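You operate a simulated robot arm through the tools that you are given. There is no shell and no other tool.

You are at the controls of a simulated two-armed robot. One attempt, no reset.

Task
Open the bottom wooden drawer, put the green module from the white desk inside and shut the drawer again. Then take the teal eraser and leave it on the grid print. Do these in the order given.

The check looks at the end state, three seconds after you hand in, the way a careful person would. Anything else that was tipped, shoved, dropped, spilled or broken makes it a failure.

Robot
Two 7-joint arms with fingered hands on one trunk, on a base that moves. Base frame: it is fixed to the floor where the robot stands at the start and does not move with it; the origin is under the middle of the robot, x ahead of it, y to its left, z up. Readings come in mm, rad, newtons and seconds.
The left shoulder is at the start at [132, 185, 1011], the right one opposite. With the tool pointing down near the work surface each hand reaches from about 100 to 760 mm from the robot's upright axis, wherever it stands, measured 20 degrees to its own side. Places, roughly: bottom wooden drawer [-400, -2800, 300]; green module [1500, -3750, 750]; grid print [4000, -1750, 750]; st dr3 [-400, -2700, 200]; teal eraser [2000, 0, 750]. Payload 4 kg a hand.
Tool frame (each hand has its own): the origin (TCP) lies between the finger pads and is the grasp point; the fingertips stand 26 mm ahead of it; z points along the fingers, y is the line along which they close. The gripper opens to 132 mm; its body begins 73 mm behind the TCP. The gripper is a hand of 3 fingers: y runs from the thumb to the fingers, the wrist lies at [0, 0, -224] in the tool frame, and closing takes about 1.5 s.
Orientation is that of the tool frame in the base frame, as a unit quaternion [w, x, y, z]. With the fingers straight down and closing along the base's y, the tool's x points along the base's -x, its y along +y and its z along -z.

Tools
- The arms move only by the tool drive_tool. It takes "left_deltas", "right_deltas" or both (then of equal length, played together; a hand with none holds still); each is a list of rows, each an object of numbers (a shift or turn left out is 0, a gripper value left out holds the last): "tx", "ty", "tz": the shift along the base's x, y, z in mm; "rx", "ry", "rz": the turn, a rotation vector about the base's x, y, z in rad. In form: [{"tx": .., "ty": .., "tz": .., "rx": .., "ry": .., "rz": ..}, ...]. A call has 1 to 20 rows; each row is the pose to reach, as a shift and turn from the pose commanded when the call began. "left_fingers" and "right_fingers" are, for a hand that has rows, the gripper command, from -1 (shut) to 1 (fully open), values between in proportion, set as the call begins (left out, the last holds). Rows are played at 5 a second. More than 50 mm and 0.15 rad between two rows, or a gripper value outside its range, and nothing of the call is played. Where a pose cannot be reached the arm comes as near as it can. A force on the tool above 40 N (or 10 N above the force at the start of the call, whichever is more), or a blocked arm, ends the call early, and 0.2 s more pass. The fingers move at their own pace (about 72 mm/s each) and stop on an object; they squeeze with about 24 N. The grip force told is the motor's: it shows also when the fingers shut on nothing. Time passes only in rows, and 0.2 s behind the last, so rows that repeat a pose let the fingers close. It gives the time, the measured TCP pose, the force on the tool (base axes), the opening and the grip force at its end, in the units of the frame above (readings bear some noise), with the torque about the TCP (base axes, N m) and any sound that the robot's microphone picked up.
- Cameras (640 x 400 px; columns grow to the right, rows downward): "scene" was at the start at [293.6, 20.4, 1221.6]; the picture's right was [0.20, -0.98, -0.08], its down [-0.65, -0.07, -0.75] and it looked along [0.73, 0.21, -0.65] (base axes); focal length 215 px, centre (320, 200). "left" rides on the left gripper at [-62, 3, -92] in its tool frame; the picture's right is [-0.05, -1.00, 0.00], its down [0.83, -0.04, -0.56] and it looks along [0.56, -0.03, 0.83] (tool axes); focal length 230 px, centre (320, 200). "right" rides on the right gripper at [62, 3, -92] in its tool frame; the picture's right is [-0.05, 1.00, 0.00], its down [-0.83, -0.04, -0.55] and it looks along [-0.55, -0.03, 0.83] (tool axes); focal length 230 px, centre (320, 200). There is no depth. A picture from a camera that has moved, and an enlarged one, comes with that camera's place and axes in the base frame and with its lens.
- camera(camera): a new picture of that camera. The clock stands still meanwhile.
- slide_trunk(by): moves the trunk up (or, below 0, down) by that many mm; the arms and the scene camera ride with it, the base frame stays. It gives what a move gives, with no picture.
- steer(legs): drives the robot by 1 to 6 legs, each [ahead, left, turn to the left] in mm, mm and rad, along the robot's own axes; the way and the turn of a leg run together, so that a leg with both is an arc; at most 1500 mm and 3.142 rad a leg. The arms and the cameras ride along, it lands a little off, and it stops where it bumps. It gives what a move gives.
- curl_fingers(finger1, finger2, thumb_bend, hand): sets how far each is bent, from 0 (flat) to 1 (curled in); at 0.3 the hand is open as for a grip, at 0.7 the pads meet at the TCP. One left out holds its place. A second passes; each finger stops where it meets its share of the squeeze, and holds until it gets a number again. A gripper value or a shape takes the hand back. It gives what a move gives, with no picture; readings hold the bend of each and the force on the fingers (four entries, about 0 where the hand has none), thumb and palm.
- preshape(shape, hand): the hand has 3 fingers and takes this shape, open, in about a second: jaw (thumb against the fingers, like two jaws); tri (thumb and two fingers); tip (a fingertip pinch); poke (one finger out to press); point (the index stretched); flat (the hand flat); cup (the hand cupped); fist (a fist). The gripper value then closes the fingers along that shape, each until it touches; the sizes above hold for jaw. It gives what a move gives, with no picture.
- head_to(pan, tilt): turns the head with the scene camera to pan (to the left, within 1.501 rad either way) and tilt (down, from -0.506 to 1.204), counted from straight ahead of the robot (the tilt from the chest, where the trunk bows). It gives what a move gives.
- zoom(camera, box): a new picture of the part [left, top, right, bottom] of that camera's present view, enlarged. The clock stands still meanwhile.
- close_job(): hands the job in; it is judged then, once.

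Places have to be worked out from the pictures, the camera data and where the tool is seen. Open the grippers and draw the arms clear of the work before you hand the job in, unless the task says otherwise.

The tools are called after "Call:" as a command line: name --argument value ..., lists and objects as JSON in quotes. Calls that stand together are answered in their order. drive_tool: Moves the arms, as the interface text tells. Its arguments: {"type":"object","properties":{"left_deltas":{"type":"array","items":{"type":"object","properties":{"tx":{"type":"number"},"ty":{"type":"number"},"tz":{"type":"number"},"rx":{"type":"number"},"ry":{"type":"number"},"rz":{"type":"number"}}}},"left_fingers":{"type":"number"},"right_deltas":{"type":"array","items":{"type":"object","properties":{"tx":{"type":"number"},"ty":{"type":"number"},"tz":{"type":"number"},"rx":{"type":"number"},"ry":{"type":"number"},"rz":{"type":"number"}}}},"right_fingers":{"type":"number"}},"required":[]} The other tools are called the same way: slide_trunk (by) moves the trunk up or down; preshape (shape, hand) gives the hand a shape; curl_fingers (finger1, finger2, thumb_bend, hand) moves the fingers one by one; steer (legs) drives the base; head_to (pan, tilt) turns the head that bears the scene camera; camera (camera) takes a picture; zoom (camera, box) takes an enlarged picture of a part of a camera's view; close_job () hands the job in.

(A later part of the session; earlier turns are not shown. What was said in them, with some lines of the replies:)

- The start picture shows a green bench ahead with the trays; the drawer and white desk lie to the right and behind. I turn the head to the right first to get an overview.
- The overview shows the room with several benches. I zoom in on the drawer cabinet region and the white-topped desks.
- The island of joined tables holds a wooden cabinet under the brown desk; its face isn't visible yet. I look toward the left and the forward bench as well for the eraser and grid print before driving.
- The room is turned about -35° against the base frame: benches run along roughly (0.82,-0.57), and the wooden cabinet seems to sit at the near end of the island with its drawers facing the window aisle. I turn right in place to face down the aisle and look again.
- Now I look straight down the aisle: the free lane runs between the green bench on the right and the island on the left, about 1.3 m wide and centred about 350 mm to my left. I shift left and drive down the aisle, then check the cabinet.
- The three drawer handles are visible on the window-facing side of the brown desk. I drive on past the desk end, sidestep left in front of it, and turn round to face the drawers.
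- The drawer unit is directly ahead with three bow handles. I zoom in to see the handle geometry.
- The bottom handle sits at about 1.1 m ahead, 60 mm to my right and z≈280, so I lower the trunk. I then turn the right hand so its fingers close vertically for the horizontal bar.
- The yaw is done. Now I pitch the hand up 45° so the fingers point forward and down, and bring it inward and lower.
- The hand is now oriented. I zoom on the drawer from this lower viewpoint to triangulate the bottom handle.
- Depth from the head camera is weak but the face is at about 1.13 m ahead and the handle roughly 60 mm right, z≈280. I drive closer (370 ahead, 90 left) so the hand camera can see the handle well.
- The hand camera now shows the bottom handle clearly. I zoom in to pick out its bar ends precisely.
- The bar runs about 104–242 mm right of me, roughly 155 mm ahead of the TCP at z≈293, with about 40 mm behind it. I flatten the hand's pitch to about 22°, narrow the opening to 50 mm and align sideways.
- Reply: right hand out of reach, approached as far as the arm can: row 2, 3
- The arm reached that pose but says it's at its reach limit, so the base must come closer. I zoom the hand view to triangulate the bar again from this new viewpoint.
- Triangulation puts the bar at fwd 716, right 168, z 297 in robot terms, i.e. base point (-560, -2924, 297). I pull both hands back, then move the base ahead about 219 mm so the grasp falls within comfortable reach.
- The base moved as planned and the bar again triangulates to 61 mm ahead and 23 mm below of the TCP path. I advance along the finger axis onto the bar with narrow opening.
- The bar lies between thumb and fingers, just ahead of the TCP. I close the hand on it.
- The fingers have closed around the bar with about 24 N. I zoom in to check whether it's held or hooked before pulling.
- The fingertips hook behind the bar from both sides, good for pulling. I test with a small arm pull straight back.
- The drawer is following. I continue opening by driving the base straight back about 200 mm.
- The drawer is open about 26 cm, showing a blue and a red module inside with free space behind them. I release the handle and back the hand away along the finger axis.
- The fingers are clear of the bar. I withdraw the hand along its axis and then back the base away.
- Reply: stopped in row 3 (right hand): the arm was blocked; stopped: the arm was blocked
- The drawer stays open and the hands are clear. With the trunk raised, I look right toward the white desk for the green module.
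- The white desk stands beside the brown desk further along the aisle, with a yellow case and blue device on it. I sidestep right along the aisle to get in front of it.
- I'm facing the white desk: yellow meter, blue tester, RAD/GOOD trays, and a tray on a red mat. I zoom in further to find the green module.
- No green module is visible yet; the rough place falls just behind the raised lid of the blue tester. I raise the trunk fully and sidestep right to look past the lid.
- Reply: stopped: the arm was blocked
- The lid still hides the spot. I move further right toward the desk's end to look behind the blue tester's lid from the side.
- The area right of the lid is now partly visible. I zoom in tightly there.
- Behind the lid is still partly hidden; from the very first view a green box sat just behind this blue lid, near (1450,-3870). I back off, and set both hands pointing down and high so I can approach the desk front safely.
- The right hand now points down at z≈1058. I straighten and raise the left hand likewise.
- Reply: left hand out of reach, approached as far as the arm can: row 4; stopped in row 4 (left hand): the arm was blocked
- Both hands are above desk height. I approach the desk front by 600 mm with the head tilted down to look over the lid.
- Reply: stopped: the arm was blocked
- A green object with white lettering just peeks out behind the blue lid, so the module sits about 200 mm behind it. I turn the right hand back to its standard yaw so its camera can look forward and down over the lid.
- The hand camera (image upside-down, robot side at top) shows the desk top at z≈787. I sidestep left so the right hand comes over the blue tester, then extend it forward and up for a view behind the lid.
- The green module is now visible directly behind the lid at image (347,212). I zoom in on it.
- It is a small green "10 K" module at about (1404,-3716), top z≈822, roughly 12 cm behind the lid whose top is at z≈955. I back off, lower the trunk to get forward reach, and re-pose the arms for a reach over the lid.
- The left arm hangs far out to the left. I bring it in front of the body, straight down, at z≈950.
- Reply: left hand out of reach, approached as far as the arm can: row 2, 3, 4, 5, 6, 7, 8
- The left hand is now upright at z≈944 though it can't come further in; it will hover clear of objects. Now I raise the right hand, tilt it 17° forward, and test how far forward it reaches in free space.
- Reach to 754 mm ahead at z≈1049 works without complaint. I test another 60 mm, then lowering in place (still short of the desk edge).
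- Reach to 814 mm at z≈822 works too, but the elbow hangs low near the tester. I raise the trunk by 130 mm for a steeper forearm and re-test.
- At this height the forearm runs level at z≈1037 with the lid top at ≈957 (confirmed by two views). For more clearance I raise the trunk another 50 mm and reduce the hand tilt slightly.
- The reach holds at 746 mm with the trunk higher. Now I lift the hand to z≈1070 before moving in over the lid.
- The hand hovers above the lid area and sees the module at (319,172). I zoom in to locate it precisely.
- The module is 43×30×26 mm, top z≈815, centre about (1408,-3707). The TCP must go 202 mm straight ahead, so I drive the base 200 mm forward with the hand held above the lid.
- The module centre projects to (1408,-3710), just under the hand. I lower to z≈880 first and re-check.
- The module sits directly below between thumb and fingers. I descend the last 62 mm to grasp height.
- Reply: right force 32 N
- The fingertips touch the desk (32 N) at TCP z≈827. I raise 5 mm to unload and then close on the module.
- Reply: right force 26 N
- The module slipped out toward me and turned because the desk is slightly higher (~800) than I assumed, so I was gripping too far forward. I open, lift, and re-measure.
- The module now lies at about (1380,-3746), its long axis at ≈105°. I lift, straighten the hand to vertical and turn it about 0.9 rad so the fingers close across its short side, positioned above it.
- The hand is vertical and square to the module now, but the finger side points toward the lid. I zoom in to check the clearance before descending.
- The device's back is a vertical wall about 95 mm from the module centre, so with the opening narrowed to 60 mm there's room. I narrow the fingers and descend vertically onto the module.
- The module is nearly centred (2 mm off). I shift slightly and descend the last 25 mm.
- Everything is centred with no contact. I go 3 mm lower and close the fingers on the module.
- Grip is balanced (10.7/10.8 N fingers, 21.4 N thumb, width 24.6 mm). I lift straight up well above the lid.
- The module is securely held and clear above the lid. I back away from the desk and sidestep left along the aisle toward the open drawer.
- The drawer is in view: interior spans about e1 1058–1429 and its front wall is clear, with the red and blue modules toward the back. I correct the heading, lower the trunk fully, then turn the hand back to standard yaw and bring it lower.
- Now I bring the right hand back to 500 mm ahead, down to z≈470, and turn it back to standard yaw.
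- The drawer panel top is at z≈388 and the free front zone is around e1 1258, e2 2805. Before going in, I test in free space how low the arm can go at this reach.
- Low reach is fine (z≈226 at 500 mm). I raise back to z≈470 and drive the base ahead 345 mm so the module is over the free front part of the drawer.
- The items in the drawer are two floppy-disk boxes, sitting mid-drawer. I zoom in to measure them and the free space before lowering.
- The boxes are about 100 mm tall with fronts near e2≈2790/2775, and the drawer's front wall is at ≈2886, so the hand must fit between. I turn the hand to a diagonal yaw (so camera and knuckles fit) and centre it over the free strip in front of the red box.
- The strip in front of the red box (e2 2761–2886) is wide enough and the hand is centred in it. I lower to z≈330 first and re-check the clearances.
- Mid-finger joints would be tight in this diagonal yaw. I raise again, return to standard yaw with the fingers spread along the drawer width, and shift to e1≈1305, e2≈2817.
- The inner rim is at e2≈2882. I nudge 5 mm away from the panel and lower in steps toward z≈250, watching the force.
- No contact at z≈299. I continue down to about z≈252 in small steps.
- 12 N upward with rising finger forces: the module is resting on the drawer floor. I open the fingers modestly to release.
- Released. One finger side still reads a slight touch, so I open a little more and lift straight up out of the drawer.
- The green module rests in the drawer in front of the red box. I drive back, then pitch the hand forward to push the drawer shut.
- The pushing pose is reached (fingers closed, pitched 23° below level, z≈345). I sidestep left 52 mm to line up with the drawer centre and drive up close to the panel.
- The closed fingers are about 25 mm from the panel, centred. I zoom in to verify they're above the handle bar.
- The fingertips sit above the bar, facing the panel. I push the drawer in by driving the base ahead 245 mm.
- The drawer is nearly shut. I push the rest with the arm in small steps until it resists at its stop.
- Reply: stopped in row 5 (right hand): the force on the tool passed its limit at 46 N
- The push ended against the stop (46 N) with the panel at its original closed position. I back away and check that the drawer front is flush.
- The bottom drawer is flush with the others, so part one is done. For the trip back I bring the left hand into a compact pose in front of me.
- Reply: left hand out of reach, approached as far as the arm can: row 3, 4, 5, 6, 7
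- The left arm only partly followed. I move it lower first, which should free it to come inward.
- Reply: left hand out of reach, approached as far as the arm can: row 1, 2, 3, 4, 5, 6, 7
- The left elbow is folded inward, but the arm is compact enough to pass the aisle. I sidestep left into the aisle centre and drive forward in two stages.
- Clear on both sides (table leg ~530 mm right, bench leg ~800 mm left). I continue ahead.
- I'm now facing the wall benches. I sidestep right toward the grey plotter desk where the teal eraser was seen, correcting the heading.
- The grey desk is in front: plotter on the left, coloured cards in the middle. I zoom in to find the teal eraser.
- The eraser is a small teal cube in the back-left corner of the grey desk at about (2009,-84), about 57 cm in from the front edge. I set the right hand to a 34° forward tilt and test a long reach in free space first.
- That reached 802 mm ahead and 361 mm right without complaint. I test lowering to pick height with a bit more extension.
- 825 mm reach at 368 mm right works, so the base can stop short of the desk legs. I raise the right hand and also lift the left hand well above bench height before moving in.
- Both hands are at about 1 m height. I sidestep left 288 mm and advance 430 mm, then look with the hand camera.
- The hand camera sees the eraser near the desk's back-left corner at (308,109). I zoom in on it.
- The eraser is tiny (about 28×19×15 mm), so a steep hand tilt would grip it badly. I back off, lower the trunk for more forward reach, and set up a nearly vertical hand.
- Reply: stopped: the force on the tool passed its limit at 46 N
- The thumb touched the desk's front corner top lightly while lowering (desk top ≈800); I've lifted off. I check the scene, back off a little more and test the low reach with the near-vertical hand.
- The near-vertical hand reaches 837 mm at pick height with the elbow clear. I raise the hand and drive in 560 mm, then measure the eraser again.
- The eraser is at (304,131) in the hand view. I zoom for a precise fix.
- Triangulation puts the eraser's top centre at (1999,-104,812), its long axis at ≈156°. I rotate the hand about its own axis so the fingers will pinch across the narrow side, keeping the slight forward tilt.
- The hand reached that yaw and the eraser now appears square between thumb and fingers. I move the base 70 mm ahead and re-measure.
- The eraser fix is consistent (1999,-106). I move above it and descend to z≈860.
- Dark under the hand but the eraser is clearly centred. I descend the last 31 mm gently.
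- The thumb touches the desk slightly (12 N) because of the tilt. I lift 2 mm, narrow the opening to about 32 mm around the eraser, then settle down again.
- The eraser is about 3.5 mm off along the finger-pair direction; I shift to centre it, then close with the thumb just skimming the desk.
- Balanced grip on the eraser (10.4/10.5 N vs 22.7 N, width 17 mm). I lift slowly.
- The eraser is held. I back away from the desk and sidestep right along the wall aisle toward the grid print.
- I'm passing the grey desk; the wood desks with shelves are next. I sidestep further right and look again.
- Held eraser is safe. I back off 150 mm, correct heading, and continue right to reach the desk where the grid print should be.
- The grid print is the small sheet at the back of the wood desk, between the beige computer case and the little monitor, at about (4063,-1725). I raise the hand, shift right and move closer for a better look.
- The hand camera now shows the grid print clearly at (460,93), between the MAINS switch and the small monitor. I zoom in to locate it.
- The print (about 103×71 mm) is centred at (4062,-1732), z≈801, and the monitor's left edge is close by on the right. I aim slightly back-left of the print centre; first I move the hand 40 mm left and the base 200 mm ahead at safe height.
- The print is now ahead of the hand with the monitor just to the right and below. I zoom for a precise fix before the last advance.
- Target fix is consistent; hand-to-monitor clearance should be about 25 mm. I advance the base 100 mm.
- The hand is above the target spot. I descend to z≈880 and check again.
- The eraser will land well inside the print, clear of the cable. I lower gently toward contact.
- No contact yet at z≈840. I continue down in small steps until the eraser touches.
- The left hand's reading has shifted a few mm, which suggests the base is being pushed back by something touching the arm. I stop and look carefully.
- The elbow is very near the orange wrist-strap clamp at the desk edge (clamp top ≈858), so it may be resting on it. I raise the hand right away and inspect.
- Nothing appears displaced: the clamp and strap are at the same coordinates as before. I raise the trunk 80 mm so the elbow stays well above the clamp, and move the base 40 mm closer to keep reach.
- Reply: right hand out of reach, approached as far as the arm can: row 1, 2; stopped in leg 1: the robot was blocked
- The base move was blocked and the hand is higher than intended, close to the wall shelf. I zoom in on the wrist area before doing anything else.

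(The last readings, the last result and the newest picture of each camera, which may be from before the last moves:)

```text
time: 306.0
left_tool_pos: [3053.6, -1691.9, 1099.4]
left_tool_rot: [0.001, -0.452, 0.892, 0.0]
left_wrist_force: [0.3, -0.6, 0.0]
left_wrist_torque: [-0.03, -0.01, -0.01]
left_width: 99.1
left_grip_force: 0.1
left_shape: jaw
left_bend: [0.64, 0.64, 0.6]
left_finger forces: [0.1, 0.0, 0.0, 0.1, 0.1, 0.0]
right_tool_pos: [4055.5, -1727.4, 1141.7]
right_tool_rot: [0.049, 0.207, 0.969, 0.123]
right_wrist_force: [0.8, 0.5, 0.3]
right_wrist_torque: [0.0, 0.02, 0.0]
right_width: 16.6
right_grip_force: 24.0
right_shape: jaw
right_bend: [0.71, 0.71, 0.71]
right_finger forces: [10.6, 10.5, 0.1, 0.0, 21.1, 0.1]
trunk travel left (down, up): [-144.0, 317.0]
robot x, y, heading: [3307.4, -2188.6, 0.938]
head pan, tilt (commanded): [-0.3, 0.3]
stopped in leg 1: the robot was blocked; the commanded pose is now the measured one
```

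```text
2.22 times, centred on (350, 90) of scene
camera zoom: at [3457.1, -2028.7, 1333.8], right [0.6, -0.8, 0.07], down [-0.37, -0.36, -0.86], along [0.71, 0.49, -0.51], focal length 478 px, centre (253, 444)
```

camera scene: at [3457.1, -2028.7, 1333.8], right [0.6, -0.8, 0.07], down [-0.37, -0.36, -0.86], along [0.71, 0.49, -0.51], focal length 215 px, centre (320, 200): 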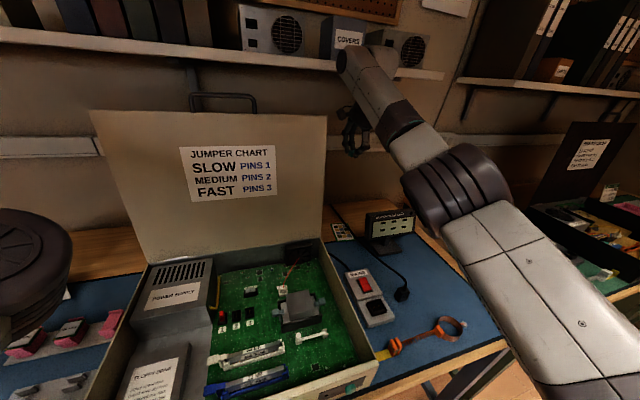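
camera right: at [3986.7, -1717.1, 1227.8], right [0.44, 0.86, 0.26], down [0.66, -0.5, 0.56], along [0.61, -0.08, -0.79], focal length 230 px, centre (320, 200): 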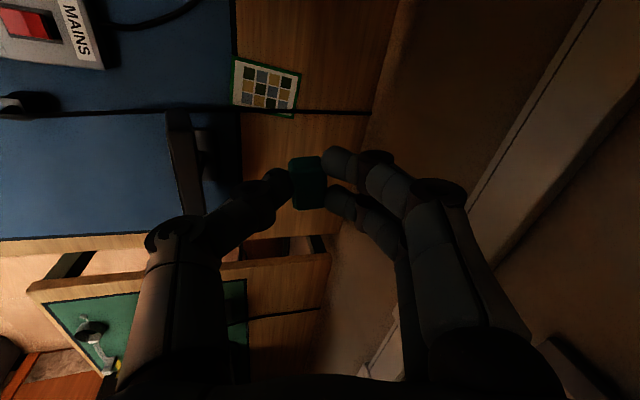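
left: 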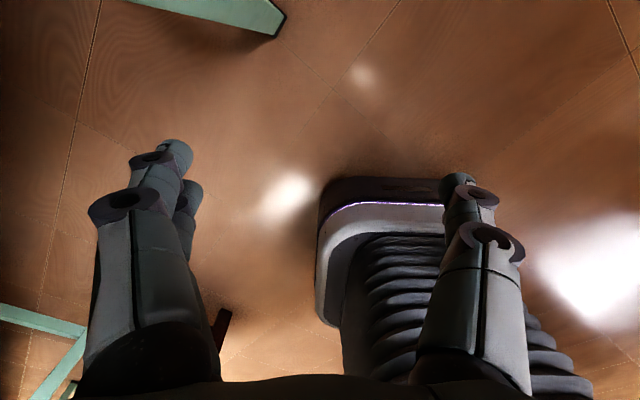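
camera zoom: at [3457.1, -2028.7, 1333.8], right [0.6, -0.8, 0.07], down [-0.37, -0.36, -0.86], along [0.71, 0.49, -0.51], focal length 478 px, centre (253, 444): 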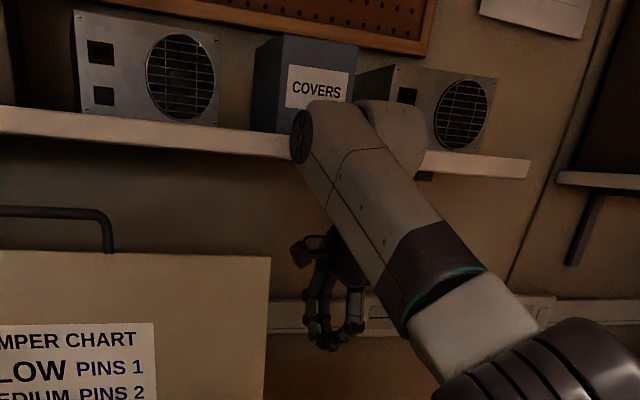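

The wrist has come up against the shelf's front edge. I back the base off straight away, then lower the hand.

Call:
steer --legs '[[-120, 0, 0]]'

Call:
camera --camera "scene"

Call:
zoom --camera "scene" --box '[230, 0, 470, 180]'

```text
time: 307.2
left_tool_pos: [2987.6, -1781.7, 1096.7]
left_tool_rot: [-0.004, -0.45, 0.893, -0.002]
left_wrist_force: [-0.4, 0.6, 0.9]
left_wrist_torque: [0.01, -0.04, 0.03]
left_width: 99.1
left_grip_force: 0.1
left_shape: jaw
left_bend: [0.64, 0.64, 0.6]
left_finger forces: [0.1, 0.1, 0.0, 0.0, 0.0, 0.0]
right_tool_pos: [3991.2, -1817.2, 1130.1]
right_tool_rot: [0.046, 0.209, 0.97, 0.118]
right_wrist_force: [-0.1, -0.1, 0.3]
right_wrist_torque: [0.01, -0.01, 0.02]
right_width: 16.7
right_grip_force: 23.6
right_shape: jaw
right_bend: [0.71, 0.71, 0.71]
right_finger forces: [10.6, 10.4, 0.1, 0.0, 20.8, 0.1]
trunk travel left (down, up): [-144.0, 317.0]
robot x, y, heading: [3237.7, -2282.8, 0.94]
head pan, tilt (commanded): [-0.3, 0.3]
```

```text
taken
camera scene: at [3394.0, -2117.5, 1331.3], right [0.6, -0.8, 0.08], down [-0.38, -0.36, -0.85], along [0.71, 0.48, -0.52], focal length 215 px, centre (320, 200)
```

scene: 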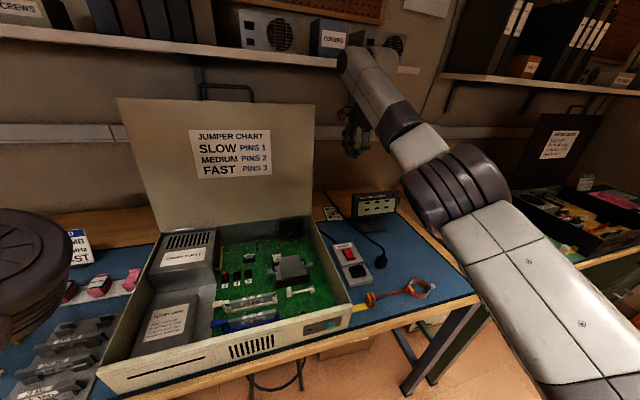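

```text
2.22 times, centred on (350, 90) of scene
camera zoom: at [3394.0, -2117.5, 1331.3], right [0.6, -0.8, 0.08], down [-0.38, -0.36, -0.85], along [0.71, 0.48, -0.52], focal length 478 px, centre (253, 444)
```

zoom: 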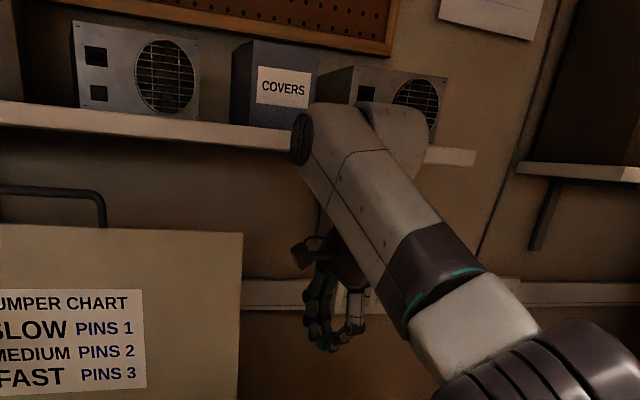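

Off the shelf now. I lower the hand to z≈1000 here in the clear.

Call:
drive_tool --right_deltas '[{"tz": -45}, {"tz": -90}, {"tz": -130}]'

Call:
camera --camera "right"

Call:
camera --camera "scene"

```text
time: 308.0
left_tool_pos: [2989.0, -1781.2, 1096.3]
left_tool_rot: [-0.004, -0.45, 0.893, -0.002]
left_wrist_force: [1.0, 0.3, -0.1]
left_wrist_torque: [-0.04, 0.0, 0.02]
left_width: 99.1
left_grip_force: 0.0
left_shape: jaw
left_bend: [0.64, 0.64, 0.6]
left_finger forces: [0.0, 0.1, 0.0, 0.0, 0.1, 0.0]
right_tool_pos: [3990.2, -1812.6, 997.5]
right_tool_rot: [0.045, 0.208, 0.97, 0.118]
right_wrist_force: [-0.2, 0.0, 0.1]
right_wrist_torque: [0.0, 0.01, 0.0]
right_width: 16.5
right_grip_force: 24.2
right_shape: jaw
right_bend: [0.71, 0.71, 0.71]
right_finger forces: [10.1, 10.1, 0.1, 0.0, 20.4, 0.0]
trunk travel left (down, up): [-144.0, 317.0]
robot x, y, heading: [3234.8, -2285.7, 0.934]
head pan, tilt (commanded): [-0.3, 0.3]
```

```text
taken
camera right: at [3923.0, -1804.6, 1083.7], right [0.44, 0.86, 0.25], down [0.66, -0.5, 0.56], along [0.61, -0.08, -0.79], focal length 230 px, centre (320, 200)
```

right: 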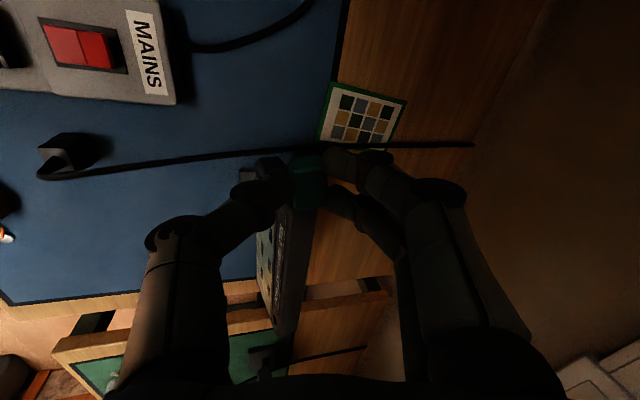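

```text
taken
camera scene: at [3395.2, -2116.5, 1331.0], right [0.6, -0.8, 0.08], down [-0.38, -0.36, -0.85], along [0.71, 0.48, -0.52], focal length 215 px, centre (320, 200)
```

scene: 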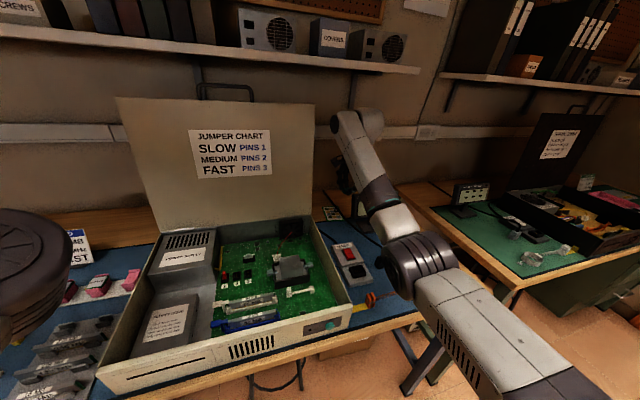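

The shelf items stand undisturbed and the elbow now rides higher (~1050). I advance 107 mm to bring the hand over the print again.

Call:
steer --legs '[[107, 0, 0]]'

Call:
camera --camera "right"

Call:
camera --camera "scene"

```text
time: 309.2
left_tool_pos: [3050.6, -1696.4, 1096.7]
left_tool_rot: [-0.004, -0.451, 0.893, -0.002]
left_wrist_force: [0.7, 0.0, -0.1]
left_wrist_torque: [0.0, 0.01, -0.02]
left_width: 99.1
left_grip_force: 0.0
left_shape: jaw
left_bend: [0.64, 0.64, 0.6]
left_finger forces: [0.0, 0.0, 0.0, 0.1, 0.1, 0.1]
right_tool_pos: [4051.3, -1727.1, 997.9]
right_tool_rot: [0.045, 0.208, 0.97, 0.117]
right_wrist_force: [0.1, 0.2, 0.0]
right_wrist_torque: [-0.01, -0.02, -0.01]
right_width: 16.4
right_grip_force: 24.3
right_shape: jaw
right_bend: [0.71, 0.71, 0.71]
right_finger forces: [10.1, 10.2, 0.1, 0.1, 20.3, 0.0]
trunk travel left (down, up): [-144.0, 317.0]
robot x, y, heading: [3298.5, -2199.1, 0.939]
head pan, tilt (commanded): [-0.3, 0.3]
```

```text
taken
camera right: at [3984.2, -1718.5, 1084.6], right [0.44, 0.86, 0.25], down [0.66, -0.5, 0.56], along [0.61, -0.08, -0.79], focal length 230 px, centre (320, 200)
```

right: 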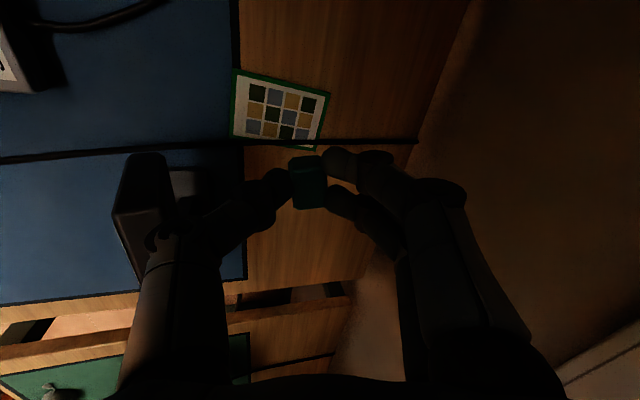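

```text
taken
camera scene: at [3456.9, -2031.6, 1331.3], right [0.6, -0.8, 0.08], down [-0.38, -0.36, -0.85], along [0.71, 0.48, -0.52], focal length 215 px, centre (320, 200)
```

scene: 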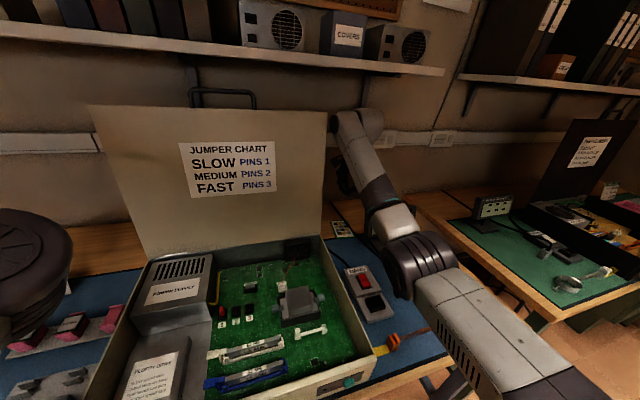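

I re-measure the print from here before the final descent.

Call:
zoom --camera "right" --box '[200, 50, 400, 200]'

```text
2.67 times, centred on (300, 125) of right
camera zoom: at [3984.2, -1718.5, 1084.6], right [0.44, 0.86, 0.25], down [0.66, -0.5, 0.56], along [0.61, -0.08, -0.79], focal length 614 px, centre (373, 400)
```

zoom: 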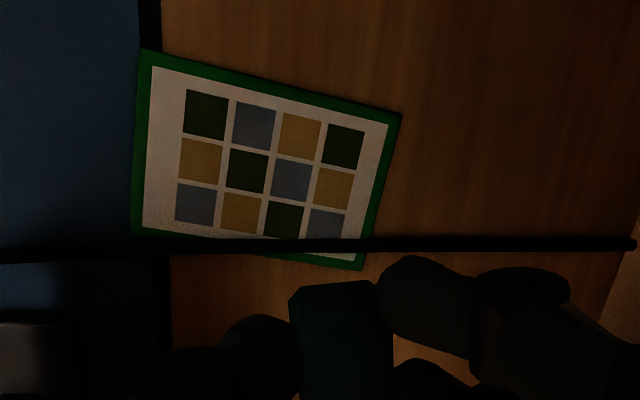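

Print centre confirmed at (4064,-1731). I shift 8 mm and descend to z≈870.

Call:
drive_tool --right_deltas '[{"tx": 4, "ty": 0, "tz": -35}, {"tx": 8, "ty": 1, "tz": -70}, {"tx": 8, "ty": 1, "tz": -100}, {"tx": 8, "ty": 1, "tz": -128}]'

Call:
camera --camera "right"

Call:
zoom --camera "scene" --box '[310, 100, 510, 380]'

```text
time: 310.2
left_tool_pos: [3051.7, -1696.6, 1095.9]
left_tool_rot: [-0.005, -0.451, 0.892, -0.001]
left_wrist_force: [-0.3, 1.1, -0.8]
left_wrist_torque: [-0.04, 0.0, -0.01]
left_width: 99.0
left_grip_force: 0.1
left_shape: jaw
left_bend: [0.64, 0.64, 0.6]
left_finger forces: [0.1, 0.0, 0.0, 0.0, 0.0, 0.1]
right_tool_pos: [4061.2, -1728.8, 869.6]
right_tool_rot: [0.045, 0.208, 0.97, 0.118]
right_wrist_force: [0.5, 0.8, -1.7]
right_wrist_torque: [-0.01, 0.0, 0.0]
right_width: 16.1
right_grip_force: 23.9
right_shape: jaw
right_bend: [0.71, 0.71, 0.71]
right_finger forces: [10.2, 10.1, 0.1, 0.0, 20.3, 0.0]
trunk travel left (down, up): [-144.0, 317.0]
robot x, y, heading: [3303.0, -2199.9, 0.935]
head pan, tilt (commanded): [-0.3, 0.3]
```

```text
taken
camera right: at [3993.2, -1718.9, 955.8], right [0.44, 0.86, 0.25], down [0.66, -0.5, 0.56], along [0.61, -0.08, -0.79], focal length 230 px, centre (320, 200)
```

right: 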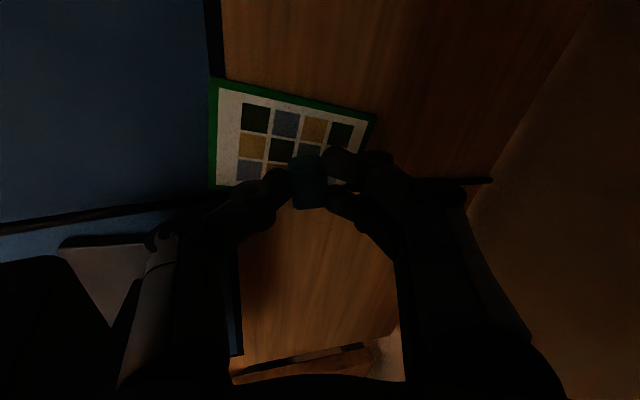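

```text
1.43 times, centred on (410, 240) of scene
camera zoom: at [3457.2, -2031.7, 1331.1], right [0.6, -0.8, 0.08], down [-0.38, -0.36, -0.85], along [0.71, 0.48, -0.52], focal length 307 px, centre (191, 143)
```

zoom: 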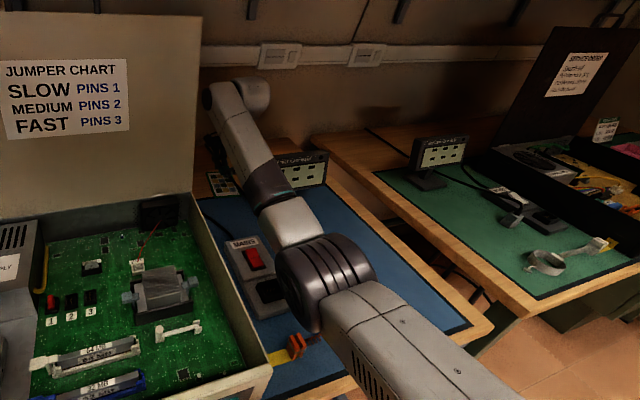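

The elbow is about 60 mm above the clamp now. I continue down slowly, watching for contact and for base drift.

Call:
drive_tool --right_deltas '[{"tz": -12}, {"tz": -22}, {"tz": -28}]'

Call:
camera --camera "right"

```text
time: 311.0
left_tool_pos: [3050.8, -1697.7, 1096.7]
left_tool_rot: [-0.004, -0.451, 0.893, -0.003]
left_wrist_force: [0.7, -0.9, -0.1]
left_wrist_torque: [0.0, 0.0, -0.02]
left_width: 99.2
left_grip_force: 0.0
left_shape: jaw
left_bend: [0.64, 0.64, 0.6]
left_finger forces: [0.0, 0.0, 0.0, 0.0, 0.1, 0.0]
right_tool_pos: [4060.3, -1726.4, 840.7]
right_tool_rot: [0.045, 0.208, 0.97, 0.116]
right_wrist_force: [-0.4, -0.7, -0.1]
right_wrist_torque: [0.0, -0.01, 0.01]
right_width: 16.4
right_grip_force: 24.2
right_shape: jaw
right_bend: [0.71, 0.71, 0.71]
right_finger forces: [10.2, 10.1, 0.1, 0.0, 20.3, 0.1]
trunk travel left (down, up): [-144.0, 317.0]
robot x, y, heading: [3297.6, -2200.9, 0.936]
head pan, tilt (commanded): [-0.3, 0.3]
```

```text
taken
camera right: at [3992.5, -1717.7, 927.6], right [0.44, 0.86, 0.25], down [0.66, -0.5, 0.56], along [0.61, -0.08, -0.79], focal length 230 px, centre (320, 200)
```

right: 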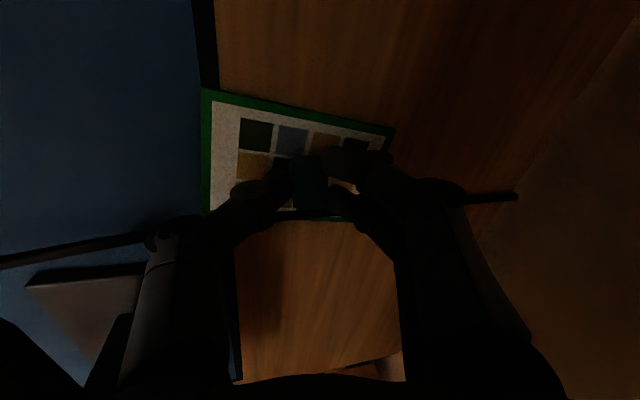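

On track with no drift. I nudge 4 mm left and lower the last centimetre until contact.

Call:
drive_tool --right_deltas '[{"tx": -3, "ty": 2, "tz": -3}, {"tx": -3, "ty": 2, "tz": -6}, {"tx": -3, "ty": 2, "tz": -8}, {"tx": -3, "ty": 2, "tz": -10}]'

```text
time: 312.0
left_tool_pos: [3050.0, -1698.3, 1096.9]
left_tool_rot: [-0.003, -0.451, 0.893, -0.002]
left_wrist_force: [0.9, -0.2, -0.5]
left_wrist_torque: [-0.02, 0.02, -0.01]
left_width: 98.9
left_grip_force: 0.1
left_shape: jaw
left_bend: [0.64, 0.64, 0.6]
left_finger forces: [0.0, 0.0, 0.1, 0.1, 0.1, 0.0]
right_tool_pos: [4056.6, -1725.3, 836.4]
right_tool_rot: [0.047, 0.208, 0.97, 0.12]
right_wrist_force: [0.7, 1.9, 10.7]
right_wrist_torque: [-0.02, 0.04, 0.01]
right_width: 16.3
right_grip_force: 23.9
right_shape: jaw
right_bend: [0.71, 0.71, 0.71]
right_finger forces: [12.8, 12.6, 0.1, 0.0, 24.1, 0.1]
trunk travel left (down, up): [-144.0, 317.0]
robot x, y, heading: [3297.6, -2200.1, 0.941]
head pan, tilt (commanded): [-0.3, 0.3]
```

Contact: 10.7 N up with finger loads rising, so the eraser is on the print. I ease the pressure and open the fingers slightly to release.

Call:
drive_tool --right_deltas '[{"tz": 3}, {"tz": 4}, {"tz": 4}, {"tz": 4}]' --right_fingers -0.55

Call:
camera --camera "right"

Call:
zoom --camera "right" --box '[200, 80, 420, 240]'

```text
time: 313.0
left_tool_pos: [3050.1, -1698.3, 1096.3]
left_tool_rot: [-0.004, -0.451, 0.892, -0.002]
left_wrist_force: [0.4, 0.3, -0.2]
left_wrist_torque: [-0.05, 0.02, 0.02]
left_width: 99.4
left_grip_force: 0.1
left_shape: jaw
left_bend: [0.64, 0.64, 0.6]
left_finger forces: [0.0, 0.1, 0.0, 0.1, 0.1, 0.0]
right_tool_pos: [4056.5, -1726.9, 836.5]
right_tool_rot: [0.045, 0.209, 0.97, 0.117]
right_wrist_force: [-1.1, 0.1, 1.7]
right_wrist_torque: [-0.01, 0.01, 0.0]
right_width: 28.8
right_grip_force: 0.0
right_shape: jaw
right_bend: [0.73, 0.73, 0.71]
right_finger forces: [0.1, 0.1, 0.0, 0.0, 1.5, 0.0]
trunk travel left (down, up): [-144.0, 317.0]
robot x, y, heading: [3298.4, -2200.8, 0.937]
head pan, tilt (commanded): [-0.3, 0.3]
```

```text
taken
camera right: at [3989.2, -1716.4, 922.7], right [0.44, 0.86, 0.25], down [0.66, -0.5, 0.56], along [0.61, -0.08, -0.79], focal length 230 px, centre (320, 200)
```

right: 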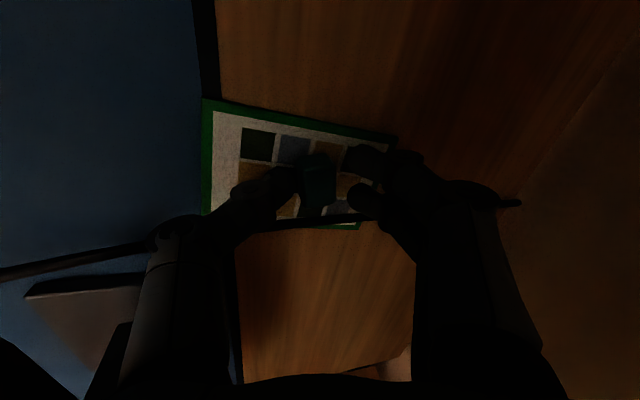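

```text
2.50 times, centred on (310, 160) of right
camera zoom: at [3989.2, -1716.4, 922.7], right [0.44, 0.86, 0.25], down [0.66, -0.5, 0.56], along [0.61, -0.08, -0.79], focal length 575 px, centre (345, 300)
```

zoom: 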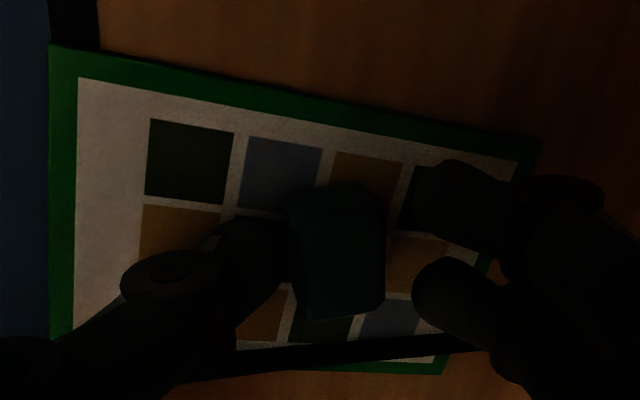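

The eraser sits near the centre of the print with both finger sides clear of it. I lift straight up.

Call:
drive_tool --right_deltas '[{"tz": 5}, {"tz": 15}, {"tz": 40}, {"tz": 80}, {"tz": 120}, {"tz": 155}]'

Call:
camera --camera "right"

Call:
zoom --camera "right" --box '[180, 30, 420, 200]'

```text
time: 314.4
left_tool_pos: [3049.3, -1697.4, 1097.1]
left_tool_rot: [-0.004, -0.451, 0.892, -0.002]
left_wrist_force: [0.5, -0.7, 0.5]
left_wrist_torque: [0.01, -0.01, 0.02]
left_width: 99.1
left_grip_force: 0.0
left_shape: jaw
left_bend: [0.64, 0.64, 0.6]
left_finger forces: [0.0, 0.0, 0.0, 0.0, 0.0, 0.0]
right_tool_pos: [4055.3, -1727.3, 993.5]
right_tool_rot: [0.045, 0.207, 0.97, 0.118]
right_wrist_force: [-0.5, 0.0, 0.3]
right_wrist_torque: [0.01, -0.02, 0.01]
right_width: 29.2
right_grip_force: 0.0
right_shape: jaw
right_bend: [0.73, 0.73, 0.7]
right_finger forces: [0.0, 0.0, 0.1, 0.0, 0.0, 0.0]
trunk travel left (down, up): [-144.0, 317.0]
robot x, y, heading: [3296.4, -2199.8, 0.939]
head pan, tilt (commanded): [-0.3, 0.3]
```

```text
taken
camera right: at [3987.3, -1717.2, 1080.0], right [0.44, 0.86, 0.25], down [0.66, -0.5, 0.56], along [0.61, -0.08, -0.79], focal length 230 px, centre (320, 200)
```

right: 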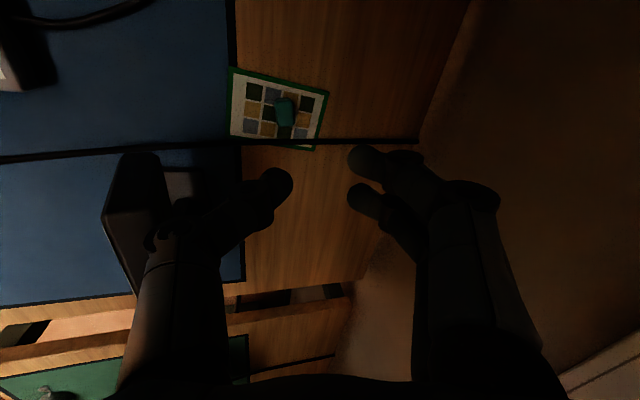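

```text
2.35 times, centred on (300, 115) of right
camera zoom: at [3987.3, -1717.2, 1080.0], right [0.44, 0.86, 0.25], down [0.66, -0.5, 0.56], along [0.61, -0.08, -0.79], focal length 541 px, centre (367, 400)
```

zoom: 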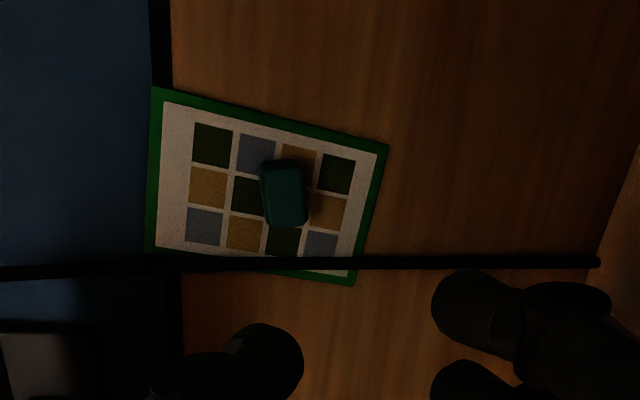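

The eraser rests fully on the grid print. I back the robot away from the desk and review the area.

Call:
steer --legs '[[-600, 0, 0]]'

Call:
head_to --pan -0.3 --tilt 0.2

Call:
camera --camera "scene"

Call:
zoom --camera "scene" --box '[160, 60, 400, 220]'

```text
time: 317.7
left_tool_pos: [2704.7, -2168.6, 1096.6]
left_tool_rot: [-0.003, -0.457, 0.89, -0.002]
left_wrist_force: [0.5, 0.6, 0.4]
left_wrist_torque: [0.0, 0.01, 0.01]
left_width: 99.5
left_grip_force: 0.1
left_shape: jaw
left_bend: [0.64, 0.64, 0.6]
left_finger forces: [0.0, 0.0, 0.0, 0.1, 0.1, 0.0]
right_tool_pos: [3709.5, -2186.1, 992.0]
right_tool_rot: [0.045, 0.202, 0.971, 0.118]
right_wrist_force: [-0.4, -0.3, 0.2]
right_wrist_torque: [-0.01, 0.03, 0.02]
right_width: 29.3
right_grip_force: 0.0
right_shape: jaw
right_bend: [0.73, 0.73, 0.7]
right_finger forces: [0.1, 0.0, 0.1, 0.0, 0.1, 0.0]
trunk travel left (down, up): [-144.0, 317.0]
robot x, y, heading: [2955.8, -2670.8, 0.95]
head pan, tilt (commanded): [-0.3, 0.3]
```

```text
time: 318.4
left_tool_pos: [2704.2, -2170.0, 1096.4]
left_tool_rot: [-0.003, -0.456, 0.89, -0.001]
left_wrist_force: [-0.4, -0.5, -0.4]
left_wrist_torque: [0.02, 0.01, -0.02]
left_width: 99.3
left_grip_force: 0.1
left_shape: jaw
left_bend: [0.64, 0.64, 0.6]
left_finger forces: [0.0, 0.0, 0.0, 0.0, 0.0, 0.0]
right_tool_pos: [3709.6, -2187.1, 992.8]
right_tool_rot: [0.045, 0.203, 0.971, 0.118]
right_wrist_force: [-0.4, 0.3, 0.1]
right_wrist_torque: [0.01, 0.0, -0.03]
right_width: 29.3
right_grip_force: 0.1
right_shape: jaw
right_bend: [0.73, 0.73, 0.7]
right_finger forces: [0.0, 0.1, 0.0, 0.0, 0.1, 0.0]
trunk travel left (down, up): [-144.0, 317.0]
robot x, y, heading: [2957.8, -2666.9, 0.951]
head pan, tilt (commanded): [-0.3, 0.201]
```

```text
taken
camera scene: at [3115.3, -2497.6, 1340.3], right [0.61, -0.79, 0.08], down [-0.3, -0.32, -0.9], along [0.73, 0.53, -0.43], focal length 215 px, centre (320, 200)
```

scene: 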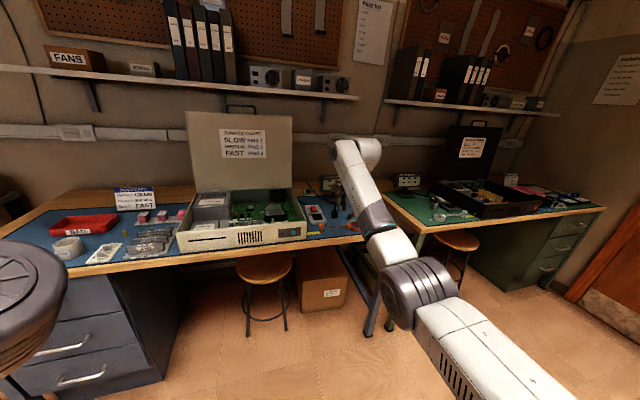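

```text
2.50 times, centred on (280, 140) of scene
camera zoom: at [3115.3, -2497.6, 1340.3], right [0.61, -0.79, 0.08], down [-0.3, -0.32, -0.9], along [0.73, 0.53, -0.43], focal length 537 px, centre (420, 350)
```

zoom: 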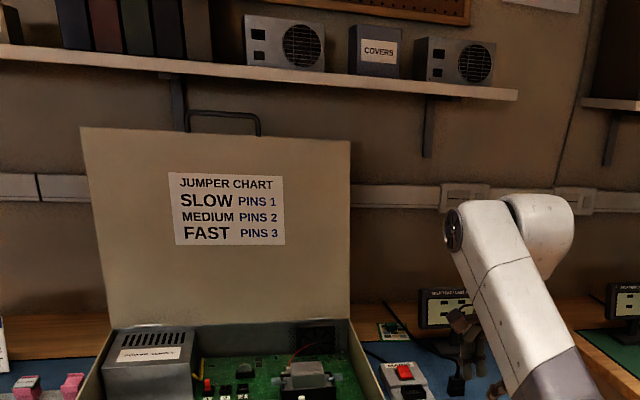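

The shelf items and the lid look undisturbed. I open the hand fully and step left to view the wrist strap and print unobstructed.

Call:
drive_tool --right_deltas '[{"tz": 0, "tx": -12, "ty": -16}, {"tz": 0, "tx": -24, "ty": -32}, {"tz": 0, "tx": -36, "ty": -48}, {"tz": 0, "tx": -47, "ty": -65}, {"tx": -59, "ty": -81}, {"tx": -70, "ty": -97}]' --right_fingers 1 --left_deltas '[{"tz": 0}, {"tz": 0}, {"tz": 0}, {"tz": 0}, {"tz": 0}, {"tz": 0}]' --left_fingers 1

Call:
steer --legs '[[0, -500, 0]]'

Call:
head_to --pan 0.0 --tilt 0.3

Call:
camera --camera "scene"

Call:
zoom --camera "scene" --box '[220, 100, 420, 230]'

```text
time: 319.8
left_tool_pos: [2703.0, -2168.3, 1096.2]
left_tool_rot: [-0.004, -0.457, 0.89, -0.003]
left_wrist_force: [-0.8, -0.6, -0.3]
left_wrist_torque: [-0.01, -0.05, 0.03]
left_width: 132.1
left_grip_force: 0.1
left_shape: jaw
left_bend: [0.3, 0.3, 0.3]
left_finger forces: [0.0, 0.0, 0.0, 0.0, 0.1, 0.0]
right_tool_pos: [3639.6, -2284.4, 993.3]
right_tool_rot: [0.044, 0.201, 0.971, 0.118]
right_wrist_force: [0.5, -0.2, -1.1]
right_wrist_torque: [-0.02, -0.02, -0.01]
right_width: 131.9
right_grip_force: 0.1
right_shape: jaw
right_bend: [0.3, 0.3, 0.3]
right_finger forces: [0.0, 0.0, 0.0, 0.0, 0.0, 0.0]
trunk travel left (down, up): [-144.0, 317.0]
robot x, y, heading: [2954.9, -2667.3, 0.944]
head pan, tilt (commanded): [-0.3, 0.201]
```

```text
time: 322.6
left_tool_pos: [3100.5, -2450.3, 1095.9]
left_tool_rot: [-0.004, -0.452, 0.892, -0.002]
left_wrist_force: [0.5, -0.1, -0.3]
left_wrist_torque: [0.01, 0.0, 0.01]
left_width: 131.8
left_grip_force: 0.0
left_shape: jaw
left_bend: [0.3, 0.3, 0.3]
left_finger forces: [0.0, 0.0, 0.1, 0.0, 0.1, 0.0]
right_tool_pos: [4035.2, -2575.0, 991.9]
right_tool_rot: [0.045, 0.207, 0.97, 0.118]
right_wrist_force: [0.9, -0.1, 0.4]
right_wrist_torque: [-0.01, -0.01, -0.01]
right_width: 131.8
right_grip_force: 0.1
right_shape: jaw
right_bend: [0.3, 0.3, 0.3]
right_finger forces: [0.0, 0.0, 0.1, 0.1, 0.1, 0.0]
trunk travel left (down, up): [-144.0, 317.0]
robot x, y, heading: [3353.5, -2951.1, 0.941]
head pan, tilt (commanded): [-0.3, 0.201]
```

```text
time: 323.4
left_tool_pos: [3101.0, -2449.9, 1097.1]
left_tool_rot: [-0.003, -0.452, 0.892, -0.002]
left_wrist_force: [0.6, -0.1, 0.1]
left_wrist_torque: [-0.01, 0.01, 0.0]
left_width: 132.1
left_grip_force: 0.0
left_shape: jaw
left_bend: [0.3, 0.3, 0.3]
left_finger forces: [0.0, 0.0, 0.1, 0.0, 0.1, 0.0]
right_tool_pos: [4035.3, -2574.9, 992.8]
right_tool_rot: [0.046, 0.207, 0.97, 0.117]
right_wrist_force: [0.3, 0.3, -0.5]
right_wrist_torque: [-0.03, -0.01, -0.03]
right_width: 131.8
right_grip_force: 0.0
right_shape: jaw
right_bend: [0.3, 0.3, 0.3]
right_finger forces: [0.1, 0.0, 0.0, 0.0, 0.1, 0.0]
trunk travel left (down, up): [-144.0, 317.0]
robot x, y, heading: [3350.2, -2949.9, 0.935]
head pan, tilt (commanded): [0.0, 0.3]
```

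```text
taken
camera scene: at [3487.4, -2764.7, 1330.2], right [0.81, -0.59, 0.0], down [-0.31, -0.43, -0.85], along [0.5, 0.68, -0.53], focal length 215 px, centre (320, 200)
```

scene: 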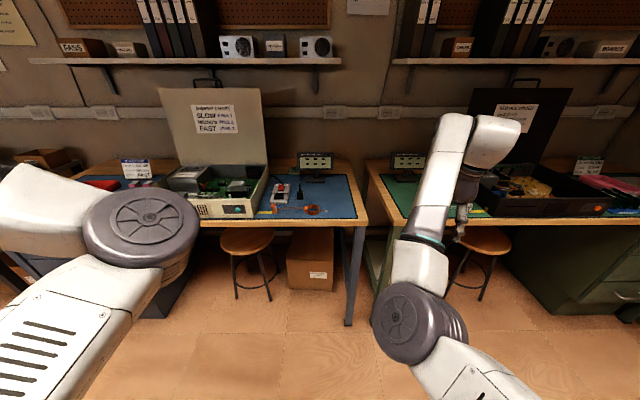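

```text
3.08 times, centred on (320, 165) of scene
camera zoom: at [3487.4, -2764.7, 1330.2], right [0.81, -0.59, 0.0], down [-0.31, -0.43, -0.85], along [0.5, 0.68, -0.53], focal length 661 px, centre (320, 308)
```

zoom: 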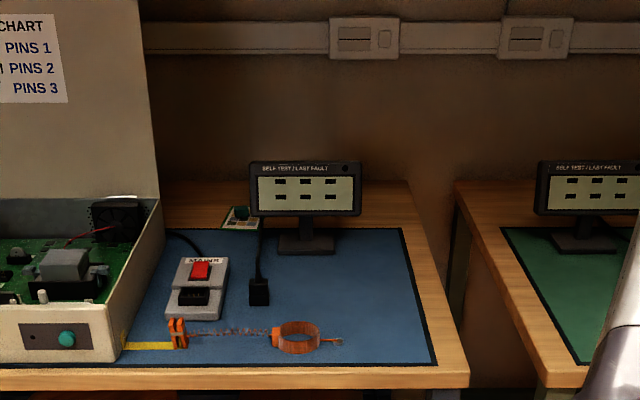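

The strap, clamp, MAINS box, monitor and shelf all look as before, the eraser lies on the grid print, and the drawer was left shut with the module inside. Both hands are open and clear, so I hand the job in.

Call:
close_job

```text
The job is handed in.
```

I finished the job in the order given and handed it in. I don't have the judge's result.

- **Drawer and module:** I opened the bottom wooden drawer and set the green "10 K" module in front of the red floppy-disk box. I then pushed the drawer shut until it met its stop. It looked flush with the drawers above when I backed away.
- **Eraser:** The teal eraser is near the middle of the grid print. The last close-up shows it lying fully on the print.

I bumped a few things on the way, and none showed any displacement in the pictures afterwards:
- **White desk:** the first grasp slipped and turned the module on the desk, about 45 mm from where it was. I picked it up on the second try.
- **Grey desk:** a fingertip pressed on the front corner of the desktop while the trunk was lowering, with the force just over the 40 N limit.
- **Grid print desk:** my right elbow probably rested on the orange wrist-strap clamp. The strap and clamp were at the same coordinates afterwards.
- **Wall shelf:** my wrist came up against the front edge of the shelf. The "COVERS" box and the fan units looked upright and in line, but I had no earlier close-up to compare them with.

Both hands were open and clear of the furniture at hand-in.
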